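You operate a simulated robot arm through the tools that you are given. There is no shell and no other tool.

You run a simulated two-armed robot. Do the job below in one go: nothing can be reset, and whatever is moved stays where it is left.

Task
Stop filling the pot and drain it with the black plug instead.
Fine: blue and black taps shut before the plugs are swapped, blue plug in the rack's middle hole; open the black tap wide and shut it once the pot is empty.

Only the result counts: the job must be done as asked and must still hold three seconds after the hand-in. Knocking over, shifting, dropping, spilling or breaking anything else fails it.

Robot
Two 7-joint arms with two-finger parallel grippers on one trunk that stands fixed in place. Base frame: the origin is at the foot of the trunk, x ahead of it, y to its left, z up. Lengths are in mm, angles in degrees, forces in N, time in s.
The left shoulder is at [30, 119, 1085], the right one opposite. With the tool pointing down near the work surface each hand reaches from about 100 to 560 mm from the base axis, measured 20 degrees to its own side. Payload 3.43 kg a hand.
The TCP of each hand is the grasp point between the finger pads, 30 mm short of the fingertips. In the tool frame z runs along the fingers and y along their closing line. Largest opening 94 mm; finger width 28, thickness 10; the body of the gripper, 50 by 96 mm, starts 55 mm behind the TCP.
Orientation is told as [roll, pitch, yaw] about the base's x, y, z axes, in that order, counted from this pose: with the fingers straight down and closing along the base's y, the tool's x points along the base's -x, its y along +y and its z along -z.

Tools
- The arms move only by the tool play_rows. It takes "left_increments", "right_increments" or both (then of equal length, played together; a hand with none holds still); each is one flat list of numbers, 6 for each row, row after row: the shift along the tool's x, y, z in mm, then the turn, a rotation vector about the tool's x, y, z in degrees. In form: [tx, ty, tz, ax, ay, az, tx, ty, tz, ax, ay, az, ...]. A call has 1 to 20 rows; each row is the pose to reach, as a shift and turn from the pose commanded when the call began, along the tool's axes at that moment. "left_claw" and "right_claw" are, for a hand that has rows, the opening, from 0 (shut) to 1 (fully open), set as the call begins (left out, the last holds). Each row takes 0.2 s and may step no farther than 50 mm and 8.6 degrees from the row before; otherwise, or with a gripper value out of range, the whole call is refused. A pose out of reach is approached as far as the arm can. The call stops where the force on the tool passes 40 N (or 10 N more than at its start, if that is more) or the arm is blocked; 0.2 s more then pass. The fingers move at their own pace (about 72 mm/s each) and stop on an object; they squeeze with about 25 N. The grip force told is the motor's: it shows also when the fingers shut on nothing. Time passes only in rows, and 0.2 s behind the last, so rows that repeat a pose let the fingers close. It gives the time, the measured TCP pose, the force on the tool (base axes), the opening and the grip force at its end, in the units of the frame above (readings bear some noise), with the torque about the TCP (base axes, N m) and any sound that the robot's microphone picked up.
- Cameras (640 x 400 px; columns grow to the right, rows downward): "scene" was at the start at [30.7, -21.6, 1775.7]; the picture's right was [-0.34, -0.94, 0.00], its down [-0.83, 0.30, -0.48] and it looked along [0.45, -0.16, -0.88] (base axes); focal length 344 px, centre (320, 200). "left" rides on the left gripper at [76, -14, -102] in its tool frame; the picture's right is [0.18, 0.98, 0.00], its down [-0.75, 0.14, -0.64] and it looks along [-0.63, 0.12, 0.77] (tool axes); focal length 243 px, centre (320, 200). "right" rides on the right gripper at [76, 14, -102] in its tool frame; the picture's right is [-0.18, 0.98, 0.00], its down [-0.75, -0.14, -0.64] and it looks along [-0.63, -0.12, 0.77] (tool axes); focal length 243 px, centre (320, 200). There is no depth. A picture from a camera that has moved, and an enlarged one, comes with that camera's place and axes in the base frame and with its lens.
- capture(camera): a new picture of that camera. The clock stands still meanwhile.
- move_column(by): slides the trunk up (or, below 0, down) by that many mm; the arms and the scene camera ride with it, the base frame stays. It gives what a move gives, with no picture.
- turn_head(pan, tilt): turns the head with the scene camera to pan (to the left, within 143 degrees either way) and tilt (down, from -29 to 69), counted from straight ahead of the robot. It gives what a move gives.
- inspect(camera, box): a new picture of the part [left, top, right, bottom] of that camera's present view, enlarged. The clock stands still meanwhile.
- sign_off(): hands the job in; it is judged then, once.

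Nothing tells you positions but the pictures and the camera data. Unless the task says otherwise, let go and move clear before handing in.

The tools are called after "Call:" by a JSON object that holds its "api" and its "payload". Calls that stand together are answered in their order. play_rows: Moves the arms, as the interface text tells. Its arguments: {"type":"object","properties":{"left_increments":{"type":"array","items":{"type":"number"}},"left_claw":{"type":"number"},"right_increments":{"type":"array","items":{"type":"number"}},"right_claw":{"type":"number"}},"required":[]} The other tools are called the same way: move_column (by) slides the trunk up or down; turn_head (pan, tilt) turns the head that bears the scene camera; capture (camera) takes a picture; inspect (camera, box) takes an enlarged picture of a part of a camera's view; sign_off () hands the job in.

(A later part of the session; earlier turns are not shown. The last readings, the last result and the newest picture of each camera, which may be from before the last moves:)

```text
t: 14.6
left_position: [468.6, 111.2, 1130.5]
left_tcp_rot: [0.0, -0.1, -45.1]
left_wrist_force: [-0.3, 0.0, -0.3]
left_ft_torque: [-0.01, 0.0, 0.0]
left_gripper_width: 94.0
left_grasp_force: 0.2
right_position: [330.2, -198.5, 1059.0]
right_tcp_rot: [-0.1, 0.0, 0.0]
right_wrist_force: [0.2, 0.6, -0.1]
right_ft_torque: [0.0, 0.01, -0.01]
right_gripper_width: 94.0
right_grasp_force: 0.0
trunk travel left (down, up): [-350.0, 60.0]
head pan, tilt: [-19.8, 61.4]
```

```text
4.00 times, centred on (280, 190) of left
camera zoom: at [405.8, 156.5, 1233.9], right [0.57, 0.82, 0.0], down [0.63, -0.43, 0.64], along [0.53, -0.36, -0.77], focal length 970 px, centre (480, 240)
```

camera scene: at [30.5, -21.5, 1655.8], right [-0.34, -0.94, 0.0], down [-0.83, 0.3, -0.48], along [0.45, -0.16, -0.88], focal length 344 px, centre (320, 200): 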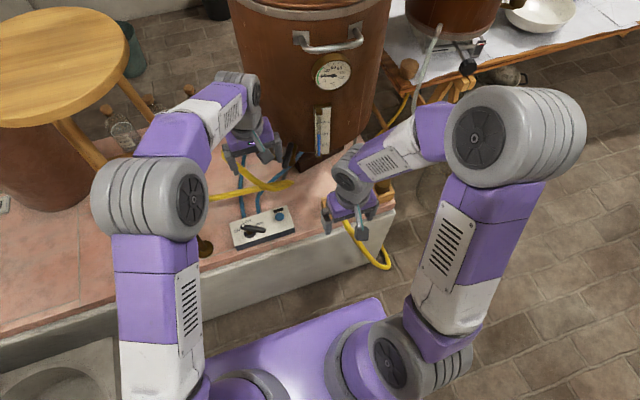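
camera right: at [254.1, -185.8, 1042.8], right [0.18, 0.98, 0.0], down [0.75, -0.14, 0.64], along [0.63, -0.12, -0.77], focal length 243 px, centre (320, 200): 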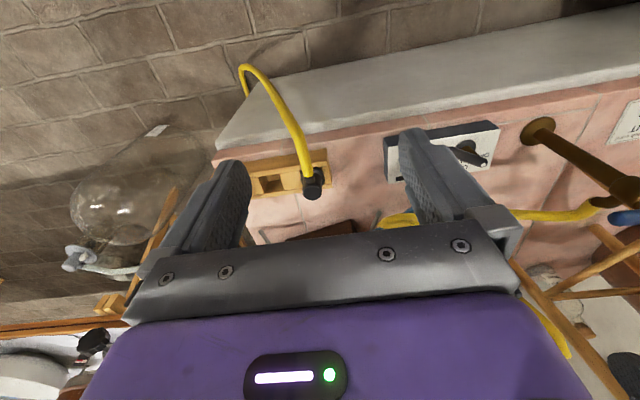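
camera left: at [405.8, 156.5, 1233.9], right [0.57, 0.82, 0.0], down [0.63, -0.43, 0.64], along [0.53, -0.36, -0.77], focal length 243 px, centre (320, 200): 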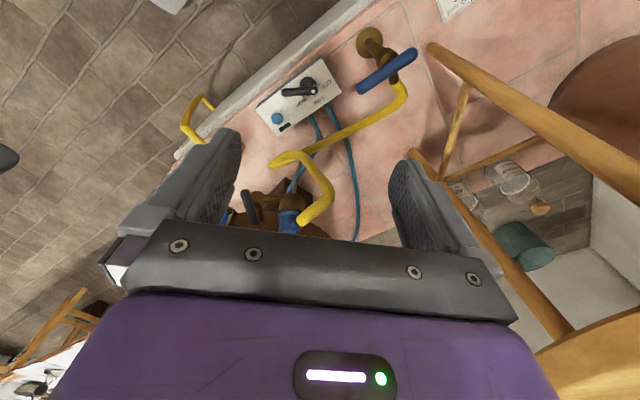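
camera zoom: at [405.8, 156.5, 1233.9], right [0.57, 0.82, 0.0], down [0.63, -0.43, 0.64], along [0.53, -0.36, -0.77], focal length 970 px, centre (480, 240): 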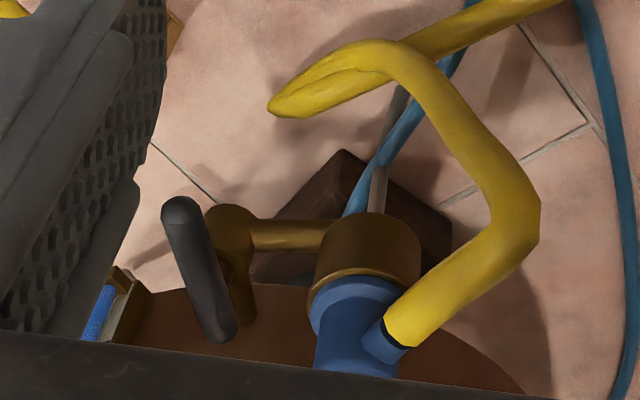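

Cross-bearings agree: the black lever runs (554,-110)→(617,-146) at z≈889, in line with the pot's outlet, so it is open. I'll bring the right hand, closed, beside the lever's near end to push it a quarter turn.

Call:
{"api": "play_rows", "payload": {"right_increments": [-35, 15.8, 14, 0, 0, 4.2, -70, 31.6, 28, 0, 0, 8.4, -105, 47.4, 43, 0, 0, 12.6, -140, 63.2, 57, 0, 0, 16.9, -175, 79, 71, 0, 0, 21.1, -210, 94.8, 86, 0, 0, 25.3, -245, 110.6, 100, 0, 0, 29.5], "right_claw": 0}}

Call:
{"api": "capture", "payload": {"camera": "right"}}

Call:
{"api": "capture", "payload": {"camera": "left"}}

Call:
{"api": "inspect", "payload": {"camera": "scene", "box": [230, 120, 350, 210]}}

```text
t: 16.2
left_position: [471.6, 110.9, 1129.5]
left_tcp_rot: [0.0, 0.0, -44.9]
left_wrist_force: [0.0, 1.4, -0.8]
left_ft_torque: [-0.05, 0.0, 0.02]
left_gripper_width: 94.0
left_grasp_force: 0.0
right_position: [576.6, -88.8, 959.7]
right_tcp_rot: [-0.1, 0.0, -29.7]
right_wrist_force: [0.1, -0.6, -0.1]
right_ft_torque: [-0.01, 0.01, -0.04]
right_gripper_width: 0.1
right_grasp_force: 24.7
trunk travel left (down, up): [-350.0, 60.0]
head pan, tilt: [-19.8, 61.4]
```

```text
taken
camera right: at [516.8, -39.7, 1062.7], right [0.65, 0.76, 0.0], down [0.59, -0.49, 0.64], along [0.49, -0.41, -0.77], focal length 243 px, centre (320, 200)
```

right: 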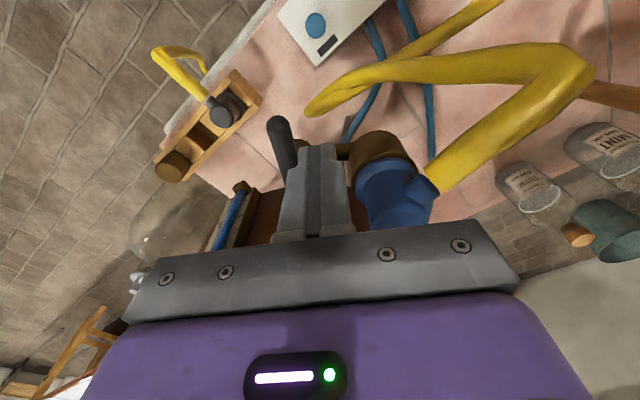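

```text
taken
camera left: at [406.8, 155.8, 1233.3], right [0.56, 0.83, 0.0], down [0.63, -0.43, 0.64], along [0.53, -0.36, -0.77], focal length 243 px, centre (320, 200)
```

left: 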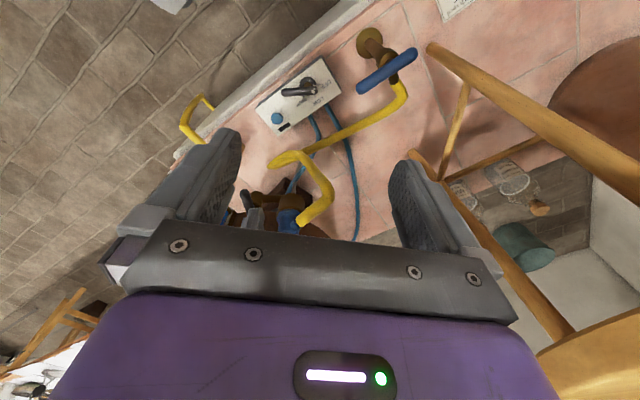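

```text
4.44 times, centred on (290, 165) of scene
camera zoom: at [31.9, -21.2, 1775.6], right [-0.34, -0.94, 0.0], down [-0.83, 0.3, -0.48], along [0.45, -0.16, -0.88], focal length 1530 px, centre (453, 356)
```

zoom: 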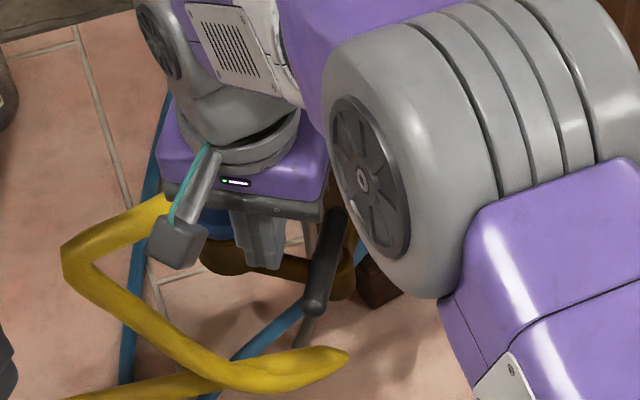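

The hand reached its spot beside the lever cleanly. I'm zooming with the right camera on the plug and cock before lowering.

Call:
{"api": "inspect", "payload": {"camera": "right", "box": [230, 90, 450, 240]}}

Call:
{"api": "inspect", "payload": {"camera": "right", "box": [145, 60, 275, 190]}}

```text
2.67 times, centred on (340, 165) of right
camera zoom: at [516.8, -39.7, 1062.7], right [0.65, 0.76, 0.0], down [0.59, -0.49, 0.64], along [0.49, -0.41, -0.77], focal length 647 px, centre (267, 293)
```

zoom: 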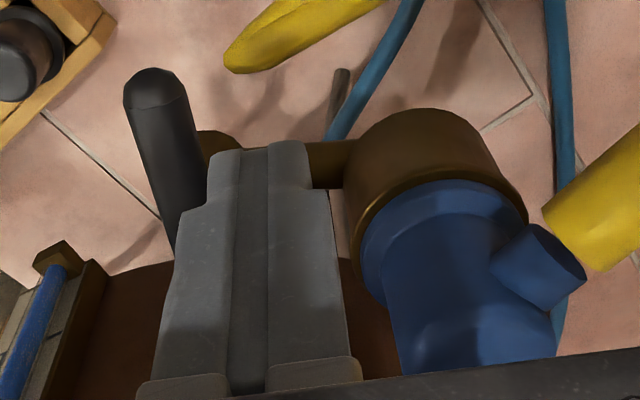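

```text
3.08 times, centred on (210, 125) of right
camera zoom: at [516.8, -39.7, 1062.7], right [0.65, 0.76, 0.0], down [0.59, -0.49, 0.64], along [0.49, -0.41, -0.77], focal length 746 px, centre (658, 431)
```

zoom: 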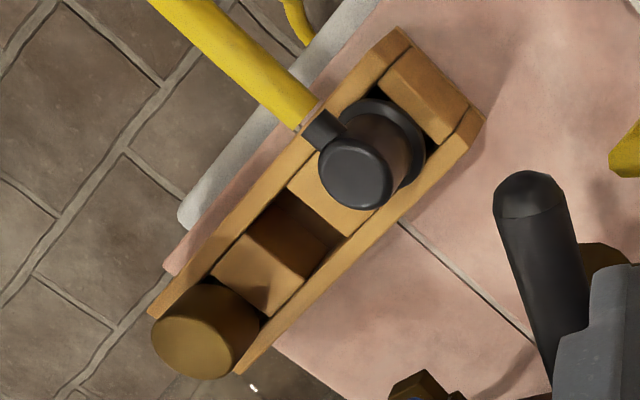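

The gripper is clear of the plug and about 11 mm off the lever. I'm lowering beside the lever, then pushing it counter-clockwise along its arc.

Call:
{"api": "play_rows", "payload": {"right_increments": [0, 0, 27, 0, 0, 0, 0, 0, 54, 0, 0, 0]}}

Call:
{"api": "capture", "payload": {"camera": "right"}}

```text
t: 16.8
left_position: [470.1, 109.5, 1129.5]
left_tcp_rot: [0.0, 0.0, -44.9]
left_wrist_force: [0.2, 0.1, -0.1]
left_ft_torque: [0.03, -0.01, 0.02]
left_gripper_width: 94.0
left_grasp_force: 0.1
right_position: [576.0, -88.8, 906.6]
right_tcp_rot: [0.0, 0.0, -29.4]
right_wrist_force: [-0.1, 0.7, 0.4]
right_ft_torque: [0.0, 0.0, 0.0]
right_gripper_width: 0.0
right_grasp_force: 25.0
trunk travel left (down, up): [-350.0, 60.0]
head pan, tilt: [-19.8, 61.4]
```

```text
taken
camera right: at [515.6, -40.0, 1009.0], right [0.64, 0.77, 0.0], down [0.59, -0.49, 0.64], along [0.49, -0.41, -0.77], focal length 243 px, centre (320, 200)
```

right: 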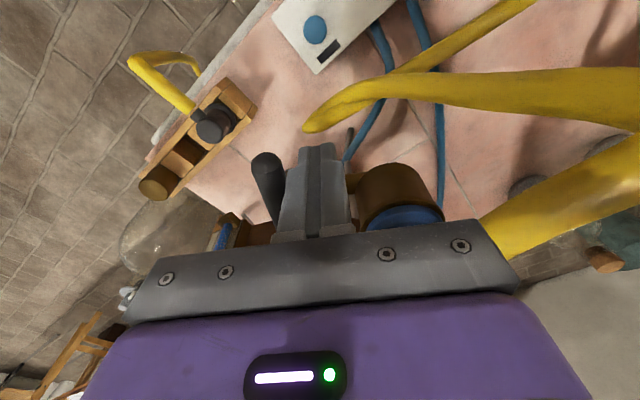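

Starting with a short push of about 16° to feel which way it yields.

Call:
{"api": "play_rows", "payload": {"right_increments": [0, -6, 0, 0, 0, 0, 0, -11, 0, 0, 0, 0, 1.2, -13, 0, 0, 0, -4, 2.4, -15.1, 0, 0, 0, -8, 3.3, -17.3, 0, 0, 0, -12, 4.1, -19.5, 0, 0, 0, -16]}}

Call:
{"api": "capture", "payload": {"right_claw": 0, "camera": "right"}}

```text
t: 18.2
left_position: [470.1, 110.6, 1129.6]
left_tcp_rot: [-0.1, 0.1, -44.9]
left_wrist_force: [0.1, -0.6, 0.0]
left_ft_torque: [0.01, -0.04, -0.01]
left_gripper_width: 94.0
left_grasp_force: 0.0
right_position: [562.9, -102.1, 905.5]
right_tcp_rot: [0.0, 0.1, -13.5]
right_wrist_force: [-0.5, 1.0, 0.8]
right_ft_torque: [0.06, -0.02, 0.01]
right_gripper_width: 0.2
right_grasp_force: 25.1
trunk travel left (down, up): [-350.0, 60.0]
head pan, tilt: [-19.8, 61.4]
```

```text
taken
camera right: at [491.1, -73.1, 1008.8], right [0.41, 0.91, 0.0], down [0.7, -0.31, 0.64], along [0.59, -0.26, -0.77], focal length 243 px, centre (320, 200)
```

right: 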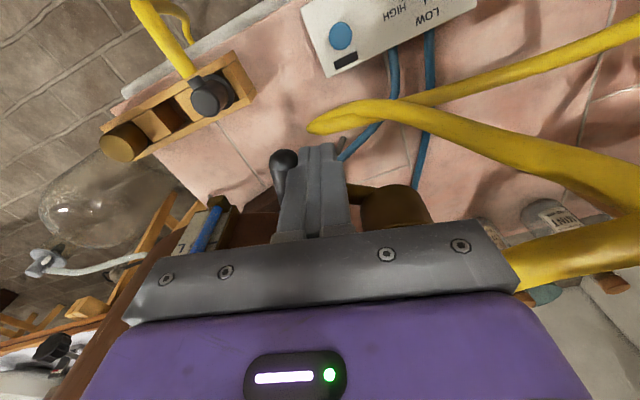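

Call:
{"api": "inspect", "payload": {"camera": "right", "box": [240, 130, 380, 240]}}

Call:
{"api": "inspect", "payload": {"camera": "left", "box": [220, 140, 340, 240]}}

Call:
{"api": "inspect", "payload": {"camera": "scene", "box": [230, 120, 350, 210]}}

```text
3.64 times, centred on (310, 185) of right
camera zoom: at [491.1, -73.1, 1008.8], right [0.41, 0.91, 0.0], down [0.7, -0.31, 0.64], along [0.59, -0.26, -0.77], focal length 882 px, centre (356, 254)
```

zoom: 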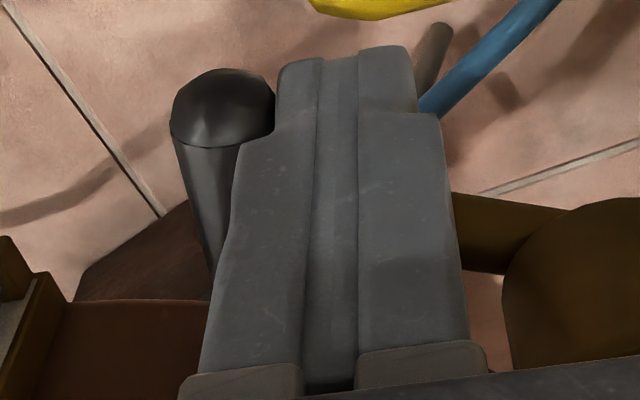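

```text
4.00 times, centred on (280, 190) of left
camera zoom: at [406.0, 155.5, 1233.7], right [0.56, 0.83, 0.0], down [0.63, -0.43, 0.64], along [0.53, -0.36, -0.77], focal length 970 px, centre (480, 240)
```

zoom: 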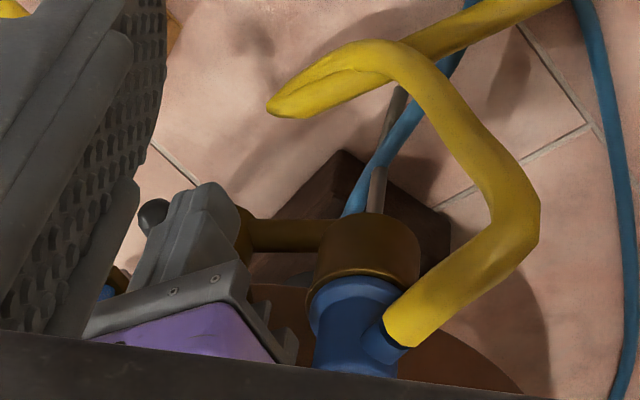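

```text
4.44 times, centred on (290, 165) of scene
camera zoom: at [30.7, -21.7, 1775.7], right [-0.34, -0.94, 0.0], down [-0.83, 0.3, -0.48], along [0.45, -0.16, -0.88], focal length 1530 px, centre (453, 356)
```

zoom: 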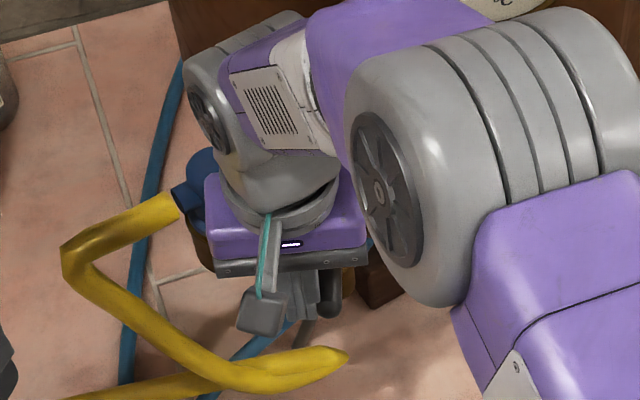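

The lever follows freely with almost no force. I'm continuing the sweep to 90°, limiting the hand's own turn to stay clear of the gauge.

Call:
{"api": "play_rows", "payload": {"right_increments": [2.4, -4.1, 0, 0, 0, -8, 4.1, -8.5, 0, 0, 0, -16, 5.3, -13, 0, 0, 0, -24, 5.8, -17.7, 0, 0, 0, -32, 5.7, -22.4, 0, 0, 0, -40, 6.2, -25.8, 0, 0, 0, -40, 6.4, -29.6, 0, 0, 0, -40, 5.7, -33.8, 0, 0, 0, -40, 4.8, -36.5, 0, 0, 0, -40, 3.8, -39, 0, 0, 0, -40]}}

Call:
{"api": "inspect", "payload": {"camera": "right", "box": [220, 100, 400, 240]}}

Call:
{"api": "inspect", "payload": {"camera": "left", "box": [220, 140, 340, 240]}}

```text
t: 20.4
left_position: [469.1, 110.2, 1128.7]
left_tcp_rot: [0.0, -0.1, -44.9]
left_wrist_force: [-0.7, 0.0, -0.4]
left_ft_torque: [0.04, -0.04, 0.0]
left_gripper_width: 94.0
left_grasp_force: 0.0
right_position: [549.8, -139.4, 906.3]
right_tcp_rot: [0.0, -0.1, 26.4]
right_wrist_force: [0.1, 1.4, -0.9]
right_ft_torque: [0.04, 0.01, 0.01]
right_gripper_width: 0.0
right_grasp_force: 25.2
trunk travel left (down, up): [-350.0, 60.0]
head pan, tilt: [-19.8, 61.4]
```

```text
2.86 times, centred on (310, 170) of right
camera zoom: at [475.1, -162.8, 1008.8], right [-0.27, 0.96, 0.0], down [0.74, 0.21, 0.64], along [0.62, 0.18, -0.77], focal length 693 px, centre (349, 286)
```

zoom: 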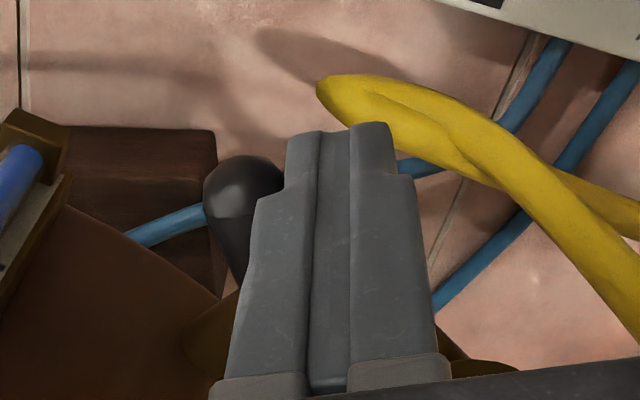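

```text
4.00 times, centred on (280, 190) of left
camera zoom: at [406.1, 155.7, 1233.6], right [0.56, 0.83, 0.0], down [0.63, -0.43, 0.64], along [0.53, -0.36, -0.77], focal length 970 px, centre (480, 240)
```

zoom: 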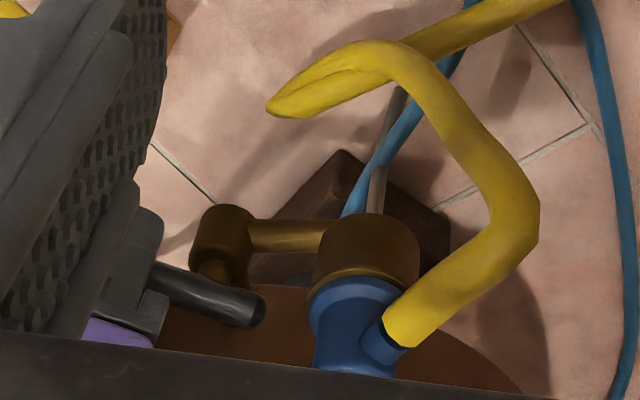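

The lever's pivot is off-centre, at about (598,-137), and it has turned roughly 63° so far. I'm backing off, squaring the hand away from the gauge, then finishing the push.

Call:
{"api": "play_rows", "payload": {"right_increments": [1.3, 12.2, 0, 0, 0, 0, 1.3, 12.2, 0, 0, 0, 8, 1.3, 12.2, 0, 0, 0, 16, 1.3, 12.2, 0, 0, 0, 24, 1.3, 12.2, 0, 0, 0, 32, 1.3, 12.2, 0, 0, 0, 40, 1.3, 12.2, 0, 0, 0, 48, 1.3, 12.2, 0, 0, 0, 56]}}

Call:
{"api": "capture", "payload": {"camera": "right"}}

Call:
{"api": "inspect", "payload": {"camera": "left", "box": [220, 140, 340, 240]}}

```text
t: 22.2
left_position: [468.3, 111.1, 1129.1]
left_tcp_rot: [0.1, 0.0, -45.0]
left_wrist_force: [0.9, -0.1, 1.1]
left_ft_torque: [0.0, 0.03, 0.01]
left_gripper_width: 94.2
left_grasp_force: 0.0
right_position: [543.3, -129.6, 905.6]
right_tcp_rot: [0.0, -0.1, -29.6]
right_wrist_force: [0.6, 0.0, -0.8]
right_ft_torque: [-0.04, 0.02, 0.01]
right_gripper_width: 0.0
right_grasp_force: 25.2
trunk travel left (down, up): [-350.0, 60.0]
head pan, tilt: [-19.8, 61.4]
```

```text
taken
camera right: at [483.5, -81.2, 1008.6], right [0.65, 0.76, 0.0], down [0.59, -0.5, 0.64], along [0.49, -0.41, -0.77], focal length 243 px, centre (320, 200)
```

right: 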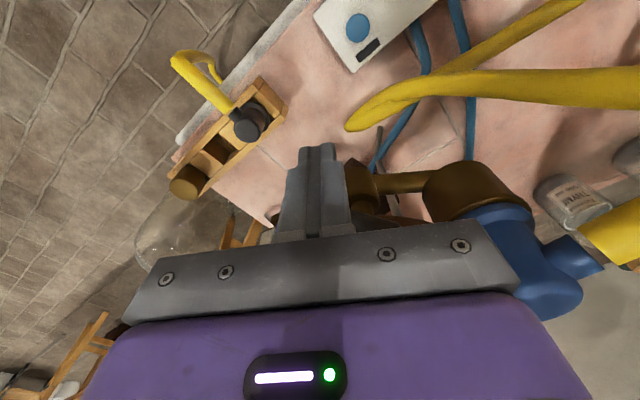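

```text
4.00 times, centred on (280, 190) of left
camera zoom: at [406.0, 155.7, 1233.7], right [0.56, 0.83, 0.0], down [0.63, -0.43, 0.64], along [0.53, -0.36, -0.77], focal length 970 px, centre (480, 240)
```

zoom: 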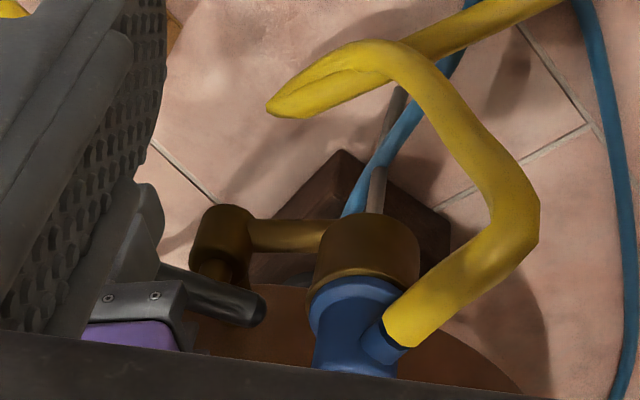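

Call:
{"api": "play_rows", "payload": {"right_increments": [-10.5, -1.2, 0, 0, 0, 0, -15.1, -7.4, 0, 0, 0, 0, -18, -10, 0, 0, 0, 0, -20.9, -12.8, 0, 0, 0, 0, -24.5, -15, 0, 0, 0, 0, -28, -17.1, 0, 0, 0, 0, -30.5, -19, 0, 0, 0, 0]}}

Call:
{"api": "capture", "payload": {"camera": "right"}}

Call:
{"api": "inspect", "payload": {"camera": "left", "box": [220, 140, 340, 240]}}

```text
t: 23.8
left_position: [468.0, 113.9, 1131.3]
left_tcp_rot: [0.1, -0.3, -44.9]
left_wrist_force: [1.0, -0.2, 0.5]
left_ft_torque: [-0.01, -0.02, 0.01]
left_gripper_width: 94.1
left_grasp_force: 0.1
right_position: [556.5, -154.7, 905.3]
right_tcp_rot: [0.1, 0.4, -29.3]
right_wrist_force: [-19.5, 26.8, 1.5]
right_ft_torque: [0.25, 0.37, 0.1]
right_gripper_width: 0.2
right_grasp_force: 25.0
trunk travel left (down, up): [-350.0, 60.0]
head pan, tilt: [-19.8, 61.4]
```

```text
taken
camera right: at [497.0, -106.2, 1009.4], right [0.64, 0.77, 0.0], down [0.59, -0.49, 0.64], along [0.49, -0.41, -0.77], focal length 243 px, centre (320, 200)
```

right: 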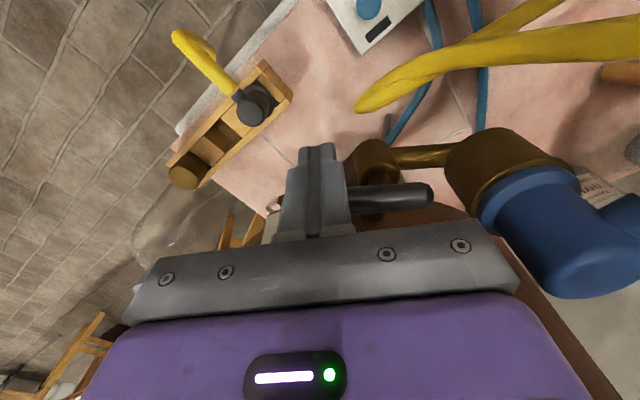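

```text
4.00 times, centred on (280, 190) of left
camera zoom: at [403.7, 158.7, 1234.1], right [0.56, 0.83, 0.0], down [0.63, -0.43, 0.64], along [0.53, -0.36, -0.76], focal length 970 px, centre (480, 240)
```

zoom: 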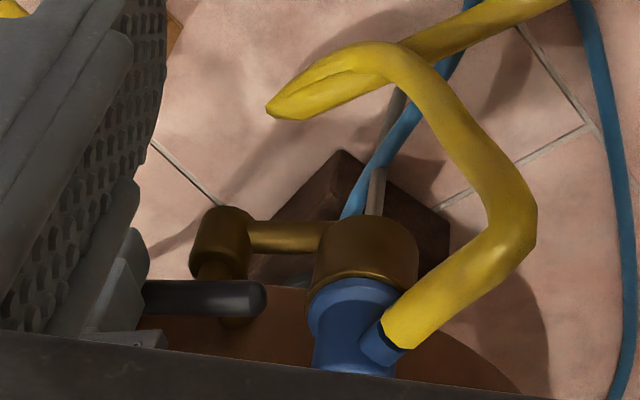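

The lever hit its stop at about 57°, square across the short outlet pipe it sits on, so the black tap is shut. I'm backing off and rising clear.

Call:
{"api": "play_rows", "payload": {"right_increments": [10, 3, 0, 0, 0, 0, 22, 6, 0, 0, 0, 0, 40, 0, -40, 0, 0, 0, 60, 0, -85, 0, 0, 0]}}

Call:
{"api": "capture", "payload": {"camera": "right"}}

Call:
{"api": "inspect", "payload": {"camera": "left", "box": [220, 140, 340, 240]}}

Call:
{"api": "capture", "payload": {"camera": "scene"}}

```text
t: 24.8
left_position: [469.6, 110.9, 1130.3]
left_tcp_rot: [0.0, -0.1, -44.9]
left_wrist_force: [0.0, -0.1, 0.4]
left_ft_torque: [-0.02, 0.0, -0.01]
left_gripper_width: 94.1
left_grasp_force: 0.1
right_position: [508.3, -132.7, 992.1]
right_tcp_rot: [0.0, -0.1, -29.7]
right_wrist_force: [-0.1, 0.1, 0.1]
right_ft_torque: [0.01, -0.01, 0.02]
right_gripper_width: 0.0
right_grasp_force: 24.8
trunk travel left (down, up): [-350.0, 60.0]
head pan, tilt: [-19.8, 61.4]
```

```text
taken
camera right: at [447.1, -84.6, 1095.2], right [0.65, 0.76, 0.0], down [0.58, -0.49, 0.64], along [0.49, -0.41, -0.77], focal length 243 px, centre (320, 200)
```

right: 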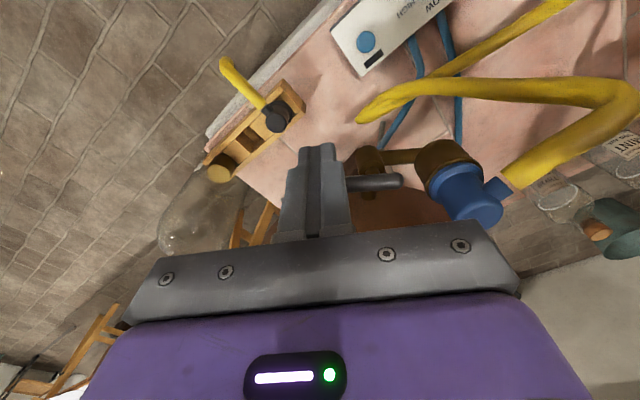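

```text
4.00 times, centred on (280, 190) of left
camera zoom: at [405.1, 155.7, 1234.1], right [0.56, 0.83, 0.0], down [0.63, -0.43, 0.64], along [0.53, -0.36, -0.77], focal length 970 px, centre (480, 240)
```

zoom: 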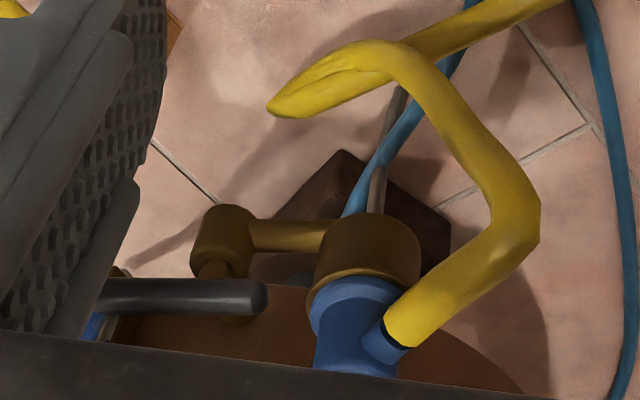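

```text
taken
camera scene: at [29.4, -21.4, 1775.7], right [-0.34, -0.94, 0.0], down [-0.83, 0.3, -0.48], along [0.45, -0.16, -0.88], focal length 344 px, centre (320, 200)
```

scene: 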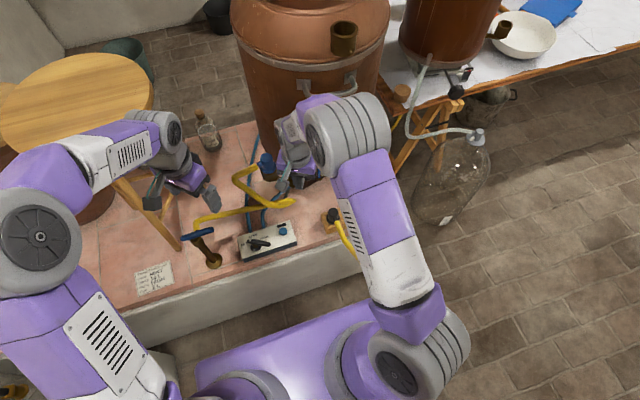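

Both taps are shut. The blue plug's hose stub points roughly +y (about 95–100°) at z≈938. I'll grasp the knob with the fingers at 30°/210° and the hand leaning outward from the pot, so I'm moving the left hand away and staging the right hand beside the plug.

Call:
{"api": "play_rows", "payload": {"left_increments": [31, 11, 0, 0, 0, 0, 62, 22, 0, 0, 0, 0, 93, 34, 0, 0, 0, 0, 124, 45, 0, 0, 0, 0, 156, 56, 0, 0, 0, 0], "right_increments": [-2, 15, -25, 0, 0, 6, -5, 45, -40, 0, 0, 12, -9, 75, -44, 0, 0, 18, -12, 106, -44, 0, 0, 24, -16, 137, -44, 0, 0, 30.5], "right_claw": 0.65}}

Call:
{"api": "play_rows", "payload": {"right_increments": [0, 0, 0, 0, -7.5, 0, 0, 0, 0, 0, -15, 0, 0, 0, 0, 0, -22.5, 0, 0, 0, 0, 0, -30, 0]}}

Call:
{"api": "capture", "payload": {"camera": "right"}}

Call:
{"api": "capture", "payload": {"camera": "scene"}}

```text
t: 26.0
left_position: [397.7, 261.5, 1130.3]
left_tcp_rot: [0.0, 0.1, -45.0]
left_wrist_force: [0.0, 0.6, 0.4]
left_ft_torque: [-0.02, -0.01, 0.03]
left_gripper_width: 94.1
left_grasp_force: 0.0
right_position: [587.9, -20.6, 1035.5]
right_tcp_rot: [-0.1, 0.1, -60.1]
right_wrist_force: [0.2, 0.0, 0.0]
right_ft_torque: [-0.03, 0.02, -0.03]
right_gripper_width: 61.1
right_grasp_force: 0.0
trunk travel left (down, up): [-350.0, 60.0]
head pan, tilt: [-19.8, 61.4]
```

```text
t: 27.0
left_position: [397.3, 259.0, 1130.0]
left_tcp_rot: [-0.1, 0.0, -44.8]
left_wrist_force: [-0.8, -0.4, 0.6]
left_ft_torque: [-0.02, 0.0, 0.02]
left_gripper_width: 94.1
left_grasp_force: 0.0
right_position: [589.7, -20.9, 1036.0]
right_tcp_rot: [0.0, -30.1, -60.0]
right_wrist_force: [0.9, 0.3, 0.1]
right_ft_torque: [-0.05, -0.01, -0.01]
right_gripper_width: 61.0
right_grasp_force: 0.0
trunk travel left (down, up): [-350.0, 60.0]
head pan, tilt: [-19.8, 61.4]
```

```text
taken
camera right: at [542.6, 87.2, 1085.7], right [0.93, 0.35, 0.09], down [0.04, -0.36, 0.93], along [0.36, -0.87, -0.35], focal length 243 px, centre (320, 200)
```

right: 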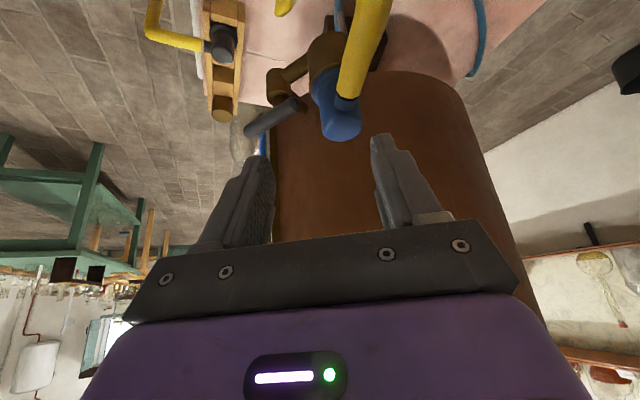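

```text
taken
camera scene: at [30.5, -20.8, 1775.7], right [-0.34, -0.94, 0.0], down [-0.83, 0.3, -0.48], along [0.45, -0.16, -0.88], focal length 344 px, centre (320, 200)
```

scene: 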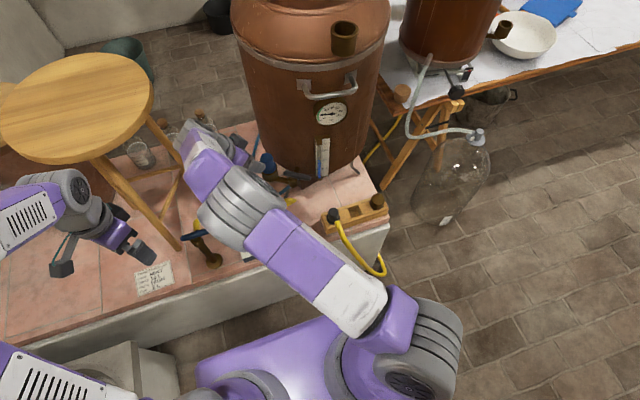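

The tilted pose is reachable and the plug is in view. I'm zooming to refine its axis.

Call:
{"api": "inspect", "payload": {"camera": "right", "box": [260, 20, 400, 160]}}

```text
2.86 times, centred on (330, 90) of right
camera zoom: at [542.6, 87.2, 1085.7], right [0.93, 0.35, 0.09], down [0.04, -0.36, 0.93], along [0.36, -0.87, -0.35], focal length 693 px, centre (291, 514)
```

zoom: 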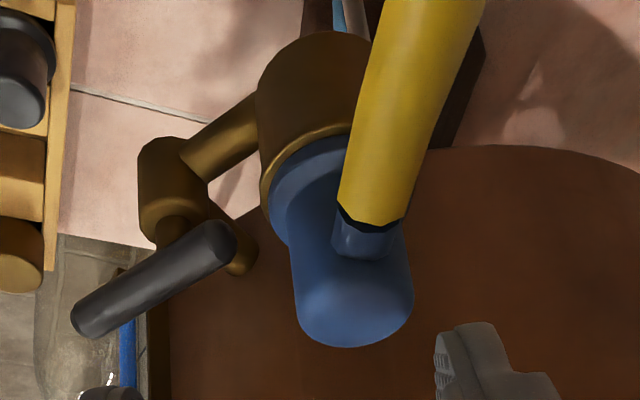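

Plug axis refined to about (636,-70). I'm approaching along the tilted tool axis with the fingers straddling the knob, and pausing partway to check alignment.

Call:
{"api": "play_rows", "payload": {"right_increments": [-6, 7.4, 5, 0, 0, 0, -11.9, 14.8, 15, 0, 0, 0, -11.9, 14.8, 40, 0, 0, 0, -11.9, 14.8, 62, 0, 0, 0]}}

Call:
{"api": "capture", "payload": {"camera": "right"}}

Call:
{"api": "inspect", "payload": {"camera": "scene", "box": [180, 120, 320, 210]}}

```text
t: 28.0
left_position: [398.9, 259.8, 1129.9]
left_tcp_rot: [0.1, -0.1, -44.9]
left_wrist_force: [0.0, 0.2, -0.7]
left_ft_torque: [-0.03, -0.03, 0.03]
left_gripper_width: 93.9
left_grasp_force: 0.1
right_position: [622.8, -51.1, 986.7]
right_tcp_rot: [0.1, -30.0, -60.0]
right_wrist_force: [-0.1, 1.0, 0.7]
right_ft_torque: [0.0, 0.01, -0.01]
right_gripper_width: 61.2
right_grasp_force: 0.1
trunk travel left (down, up): [-350.0, 60.0]
head pan, tilt: [-19.8, 61.4]
```

```text
taken
camera right: at [576.8, 57.4, 1037.7], right [0.93, 0.35, 0.09], down [0.04, -0.36, 0.93], along [0.36, -0.86, -0.35], focal length 243 px, centre (320, 200)
```

right: 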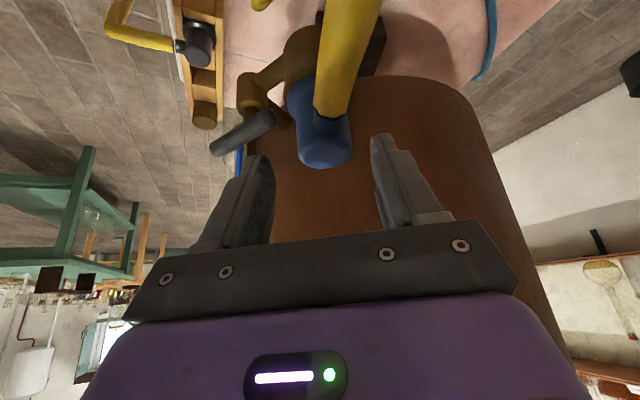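

```text
4.44 times, centred on (250, 165) of scene
camera zoom: at [31.2, -22.0, 1775.7], right [-0.34, -0.94, 0.0], down [-0.83, 0.3, -0.48], along [0.45, -0.16, -0.88], focal length 1530 px, centre (631, 356)
```

zoom: 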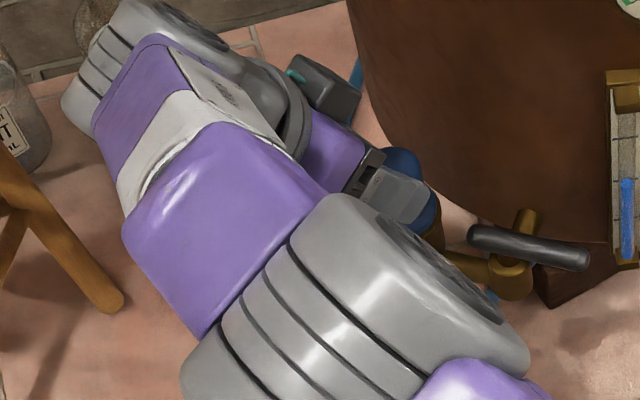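

The knob is centred between the fingers to within about 2 mm. I'm completing the approach, then closing.

Call:
{"api": "play_rows", "payload": {"right_increments": [0.5, 1.2, 18, 0, 0, 0, 1, 2.2, 35, 0, 0, 0, 1, 2.2, 49, 0, 0, 0]}}

Call:
{"api": "capture", "payload": {"camera": "right"}}

```text
t: 28.8
left_position: [398.7, 260.5, 1130.2]
left_tcp_rot: [0.1, -0.1, -44.9]
left_wrist_force: [-0.1, 0.2, 0.1]
left_ft_torque: [0.04, -0.01, 0.02]
left_gripper_width: 94.1
left_grasp_force: 0.1
right_position: [638.2, -69.4, 944.8]
right_tcp_rot: [0.0, -30.1, -60.1]
right_wrist_force: [-0.8, -0.1, 0.0]
right_ft_torque: [0.0, -0.01, -0.01]
right_gripper_width: 61.2
right_grasp_force: 0.0
trunk travel left (down, up): [-350.0, 60.0]
head pan, tilt: [-19.8, 61.4]
```

```text
taken
camera right: at [590.7, 38.6, 995.1], right [0.93, 0.35, 0.09], down [0.04, -0.36, 0.93], along [0.36, -0.86, -0.35], focal length 243 px, centre (320, 200)
```

right: 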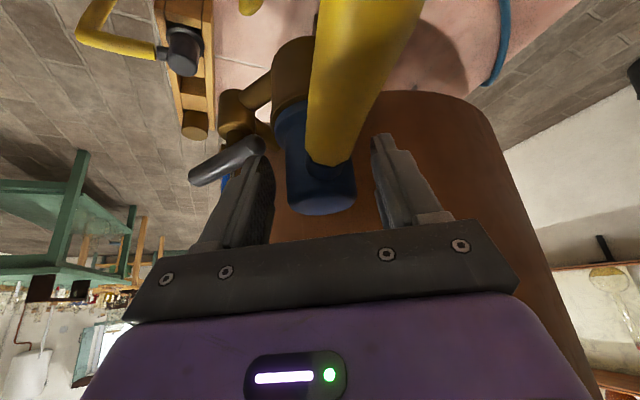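

Call:
{"api": "play_rows", "payload": {"right_increments": [0, 0, 0, 0, 0, 0, 0, 0, 0, 0, 0, 0, 0, 0, 0, 0, 0, 0], "right_claw": 0}}

Call:
{"api": "capture", "payload": {"camera": "right"}}

```text
t: 29.6
left_position: [397.2, 259.1, 1130.0]
left_tcp_rot: [0.0, -0.1, -44.8]
left_wrist_force: [-1.0, -0.1, -0.6]
left_ft_torque: [-0.01, -0.01, 0.0]
left_gripper_width: 94.2
left_grasp_force: 0.0
right_position: [636.9, -68.9, 943.9]
right_tcp_rot: [-0.1, -30.1, -60.0]
right_wrist_force: [-0.2, 0.1, -0.6]
right_ft_torque: [-0.01, 0.03, 0.0]
right_gripper_width: 40.2
right_grasp_force: 25.0
trunk travel left (down, up): [-350.0, 60.0]
head pan, tilt: [-19.8, 61.4]
```

```text
taken
camera right: at [590.4, 38.7, 995.4], right [0.93, 0.35, 0.09], down [0.04, -0.36, 0.93], along [0.36, -0.86, -0.35], focal length 243 px, centre (320, 200)
```

right: 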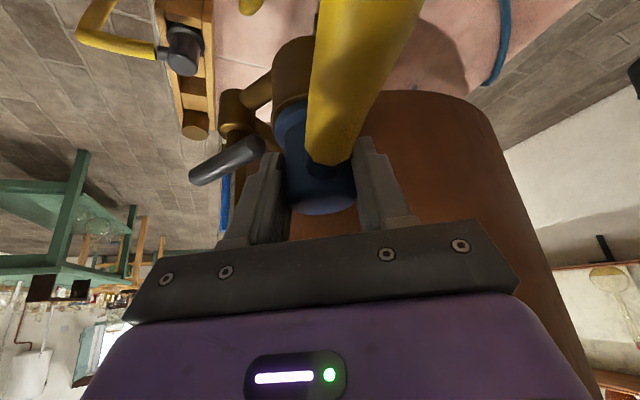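

Gripped at 40 mm and well centred. I'm pulling the plug straight up out of the cup.

Call:
{"api": "play_rows", "payload": {"right_increments": [-2.5, 0, -4.3, 0, 0, 0, -5, 0, -8.7, 0, 0, 0, -10, 0, -17.3, 0, 0, 0, -15, 0, -26, 0, 0, 0, -22.5, 0, -39, 0, 0, 0]}}

Call:
{"api": "capture", "payload": {"camera": "right"}}

Call:
{"api": "capture", "payload": {"camera": "scene"}}

```text
t: 30.8
left_position: [396.8, 261.1, 1130.9]
left_tcp_rot: [0.0, 0.0, -44.9]
left_wrist_force: [0.0, 0.3, -0.2]
left_ft_torque: [0.02, -0.05, 0.02]
left_gripper_width: 94.0
left_grasp_force: 0.0
right_position: [636.3, -68.6, 989.5]
right_tcp_rot: [-0.1, -30.0, -59.9]
right_wrist_force: [-0.7, -0.4, -1.0]
right_ft_torque: [0.01, 0.02, 0.03]
right_gripper_width: 35.9
right_grasp_force: 25.6
trunk travel left (down, up): [-350.0, 60.0]
head pan, tilt: [-19.8, 61.4]
```

```text
taken
camera right: at [589.7, 39.0, 1040.2], right [0.93, 0.35, 0.09], down [0.04, -0.36, 0.93], along [0.36, -0.86, -0.35], focal length 243 px, centre (320, 200)
```

right: 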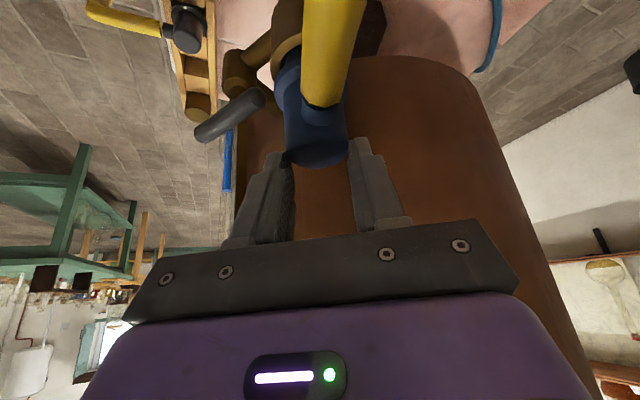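

```text
taken
camera scene: at [30.6, -21.7, 1775.7], right [-0.34, -0.94, 0.0], down [-0.83, 0.3, -0.48], along [0.45, -0.16, -0.88], focal length 344 px, centre (320, 200)
```

scene: 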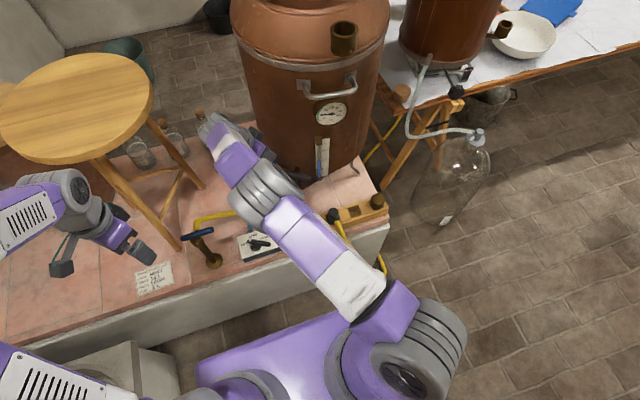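

The fingers slid up the knob and the plug stayed in the cup, so its fit is tighter than my grip held. I'm re-opening and going back down a little lower to pull in small steps, watching the force.

Call:
{"api": "play_rows", "payload": {"right_increments": [0, 0, 0, 0, 0, 0, 0, 0, 0, 0, 0, 0, 12, 0, 21, 0, 0, 0, 23.5, 0, 40.7, 0, 0, 0], "right_claw": 0.6}}

Call:
{"api": "inspect", "payload": {"camera": "right", "box": [230, 90, 410, 250]}}

```text
t: 31.8
left_position: [397.7, 260.3, 1130.5]
left_tcp_rot: [0.2, 0.0, -45.0]
left_wrist_force: [0.1, -0.3, -0.3]
left_ft_torque: [-0.01, -0.02, -0.02]
left_gripper_width: 94.1
left_grasp_force: 0.1
right_position: [636.8, -68.1, 943.1]
right_tcp_rot: [0.1, -30.0, -60.1]
right_wrist_force: [0.8, 0.1, 0.5]
right_ft_torque: [0.04, 0.0, 0.02]
right_gripper_width: 56.6
right_grasp_force: 0.0
trunk travel left (down, up): [-350.0, 60.0]
head pan, tilt: [-19.8, 61.4]
```

```text
2.50 times, centred on (320, 170) of right
camera zoom: at [590.5, 39.0, 993.3], right [0.93, 0.35, 0.09], down [0.04, -0.36, 0.93], along [0.36, -0.86, -0.35], focal length 606 px, centre (320, 275)
```

zoom: 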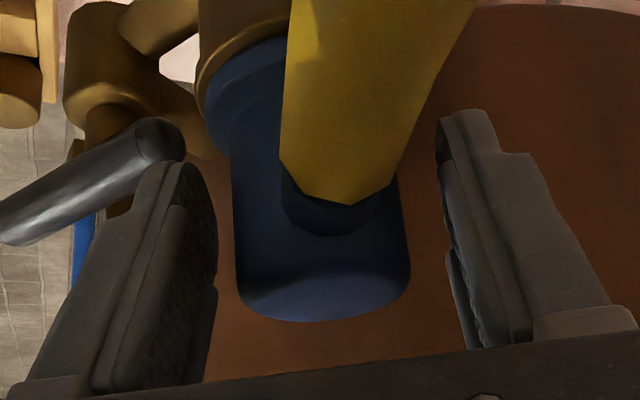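

The knob itself is about 36 mm, so my first grip was riding on a wider collar (40 mm). I'm re-gripping about 9 mm higher for full pad contact, then pulling in small steps.

Call:
{"api": "play_rows", "payload": {"right_increments": [-4.5, 0, -7.8, 0, 0, 0]}}

Call:
{"api": "play_rows", "payload": {"right_increments": [0, 0, 0, 0, 0, 0, 0, 0, 0, 0, 0, 0, 0, 0, 0, 0, 0, 0], "right_claw": 0}}

Call:
{"api": "play_rows", "payload": {"right_increments": [-1, 0, -1.7, 0, 0, 0]}}

Call:
{"api": "play_rows", "payload": {"right_increments": [-1, 0, -1.7, 0, 0, 0]}}

Call:
{"api": "play_rows", "payload": {"right_increments": [-1, 0, -1.7, 0, 0, 0]}}

```text
t: 32.2
left_position: [398.6, 261.0, 1130.6]
left_tcp_rot: [-0.1, 0.0, -45.0]
left_wrist_force: [0.5, -0.2, 0.1]
left_ft_torque: [0.0, 0.0, 0.02]
left_gripper_width: 94.1
left_grasp_force: 0.1
right_position: [638.2, -68.5, 950.5]
right_tcp_rot: [0.0, -30.0, -59.9]
right_wrist_force: [-0.8, -0.6, 0.3]
right_ft_torque: [0.0, 0.05, 0.0]
right_gripper_width: 56.5
right_grasp_force: 0.0
trunk travel left (down, up): [-350.0, 60.0]
head pan, tilt: [-19.8, 61.4]
```

```text
t: 33.0
left_position: [398.7, 259.3, 1130.6]
left_tcp_rot: [0.0, 0.0, -44.9]
left_wrist_force: [-0.4, -0.5, -0.7]
left_ft_torque: [-0.02, 0.01, 0.02]
left_gripper_width: 94.4
left_grasp_force: 0.0
right_position: [638.3, -68.9, 951.8]
right_tcp_rot: [0.3, -30.2, -60.1]
right_wrist_force: [1.7, 0.4, 5.6]
right_ft_torque: [-0.13, 0.0, 0.02]
right_gripper_width: 36.1
right_grasp_force: 25.3
trunk travel left (down, up): [-350.0, 60.0]
head pan, tilt: [-19.8, 61.4]
```

```text
t: 33.4
left_position: [398.8, 259.3, 1129.7]
left_tcp_rot: [0.1, 0.0, -44.8]
left_wrist_force: [0.5, 0.2, 1.1]
left_ft_torque: [0.01, -0.01, 0.01]
left_gripper_width: 93.8
left_grasp_force: 0.0
right_position: [636.1, -69.3, 952.0]
right_tcp_rot: [-0.1, -30.0, -60.0]
right_wrist_force: [-0.5, -0.1, -0.7]
right_ft_torque: [0.0, 0.0, 0.0]
right_gripper_width: 36.2
right_grasp_force: 25.0
trunk travel left (down, up): [-350.0, 60.0]
head pan, tilt: [-19.8, 61.4]
```

```text
t: 33.8
left_position: [398.5, 260.2, 1130.4]
left_tcp_rot: [0.0, 0.0, -44.9]
left_wrist_force: [-0.5, 0.0, 0.3]
left_ft_torque: [-0.02, -0.01, -0.01]
left_gripper_width: 93.9
left_grasp_force: 0.1
right_position: [637.3, -69.2, 955.5]
right_tcp_rot: [0.0, -29.9, -60.0]
right_wrist_force: [0.2, -0.9, 0.3]
right_ft_torque: [-0.01, 0.01, 0.01]
right_gripper_width: 36.3
right_grasp_force: 25.0
trunk travel left (down, up): [-350.0, 60.0]
head pan, tilt: [-19.8, 61.4]
```

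```text
t: 34.2
left_position: [397.6, 260.7, 1130.2]
left_tcp_rot: [0.1, 0.0, -45.0]
left_wrist_force: [-0.1, 0.4, 0.5]
left_ft_torque: [0.01, -0.04, 0.01]
left_gripper_width: 94.0
left_grasp_force: 0.1
right_position: [636.4, -69.9, 956.3]
right_tcp_rot: [0.1, -30.1, -60.0]
right_wrist_force: [-0.7, -0.2, -0.5]
right_ft_torque: [0.0, -0.04, -0.01]
right_gripper_width: 36.2
right_grasp_force: 25.5
trunk travel left (down, up): [-350.0, 60.0]
head pan, tilt: [-19.8, 61.4]
```

Call:
{"api": "inspect", "payload": {"camera": "right", "box": [230, 70, 410, 230]}}

Call:
{"api": "play_rows", "payload": {"right_increments": [-2.5, 0, -4.3, 0, 0, 0, -5, 0, -8.7, 0, 0, 0, -7.5, 0, -13, 0, 0, 0]}}

Call:
{"api": "inspect", "payload": {"camera": "right", "box": [230, 70, 410, 230]}}

```text
2.50 times, centred on (320, 150) of right
camera zoom: at [590.0, 38.8, 1007.9], right [0.93, 0.35, 0.09], down [0.04, -0.36, 0.93], along [0.36, -0.86, -0.35], focal length 606 px, centre (320, 325)
```

zoom: 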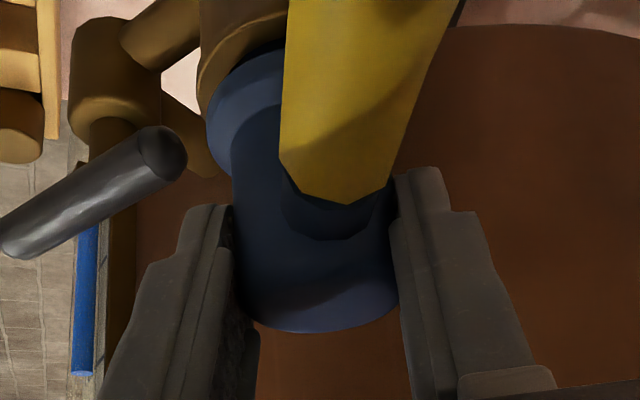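

```text
t: 35.0
left_position: [398.3, 260.4, 1128.4]
left_tcp_rot: [0.0, 0.1, -44.9]
left_wrist_force: [0.5, -0.6, -0.5]
left_ft_torque: [0.01, 0.01, 0.01]
left_gripper_width: 94.0
left_grasp_force: 0.1
right_position: [636.3, -67.9, 972.2]
right_tcp_rot: [0.0, -30.1, -60.1]
right_wrist_force: [0.3, -0.8, -1.0]
right_ft_torque: [-0.01, -0.02, -0.02]
right_gripper_width: 36.6
right_grasp_force: 25.4
trunk travel left (down, up): [-350.0, 60.0]
head pan, tilt: [-19.8, 61.4]
```

```text
2.50 times, centred on (320, 150) of right
camera zoom: at [589.6, 39.6, 1023.2], right [0.93, 0.35, 0.09], down [0.04, -0.36, 0.93], along [0.36, -0.86, -0.35], focal length 606 px, centre (320, 325)
```

zoom: 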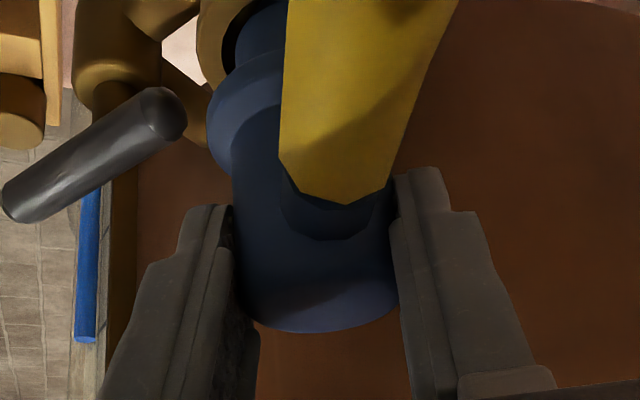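

Now the plug is rising with the hand, with a gap showing in the cup. I'm continuing straight up until the shank is clear.

Call:
{"api": "play_rows", "payload": {"right_increments": [-5, 0, -8.7, 0, 0, 0, -12.5, 0, -21.7, 0, 0, 0, -20, 0, -34.6, 0, 0, 0, -27.5, 0, -47.6, 0, 0, 0]}}

Call:
{"api": "capture", "payload": {"camera": "right"}}

Call:
{"api": "inspect", "payload": {"camera": "scene", "box": [180, 120, 340, 220]}}

```text
t: 36.0
left_position: [397.7, 259.6, 1130.2]
left_tcp_rot: [0.0, -0.1, -44.9]
left_wrist_force: [0.3, 0.2, 0.4]
left_ft_torque: [0.01, -0.02, -0.04]
left_gripper_width: 94.2
left_grasp_force: 0.1
right_position: [636.4, -69.0, 1026.3]
right_tcp_rot: [0.0, -30.1, -60.0]
right_wrist_force: [0.3, 0.3, -0.7]
right_ft_torque: [0.01, -0.02, 0.01]
right_gripper_width: 36.2
right_grasp_force: 24.5
trunk travel left (down, up): [-350.0, 60.0]
head pan, tilt: [-19.8, 61.4]
```

```text
taken
camera right: at [589.7, 39.1, 1078.7], right [0.93, 0.35, 0.09], down [0.04, -0.36, 0.93], along [0.36, -0.86, -0.35], focal length 243 px, centre (320, 200)
```

right: 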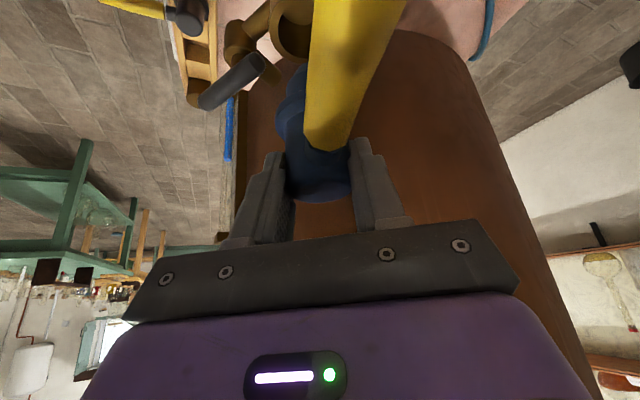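

```text
4.00 times, centred on (260, 170) of scene
camera zoom: at [30.5, -21.7, 1775.7], right [-0.34, -0.94, 0.0], down [-0.83, 0.3, -0.48], along [0.45, -0.16, -0.88], focal length 1377 px, centre (560, 320)
```

zoom: 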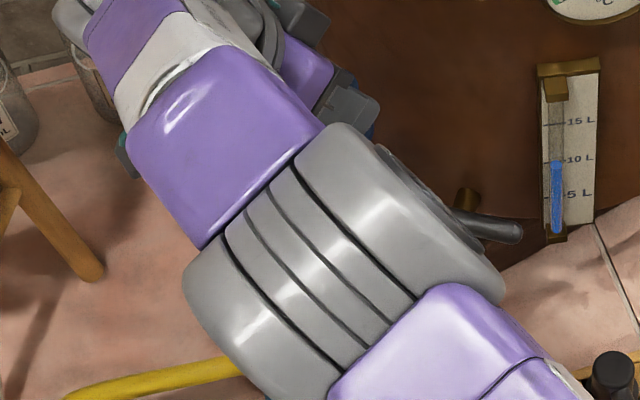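

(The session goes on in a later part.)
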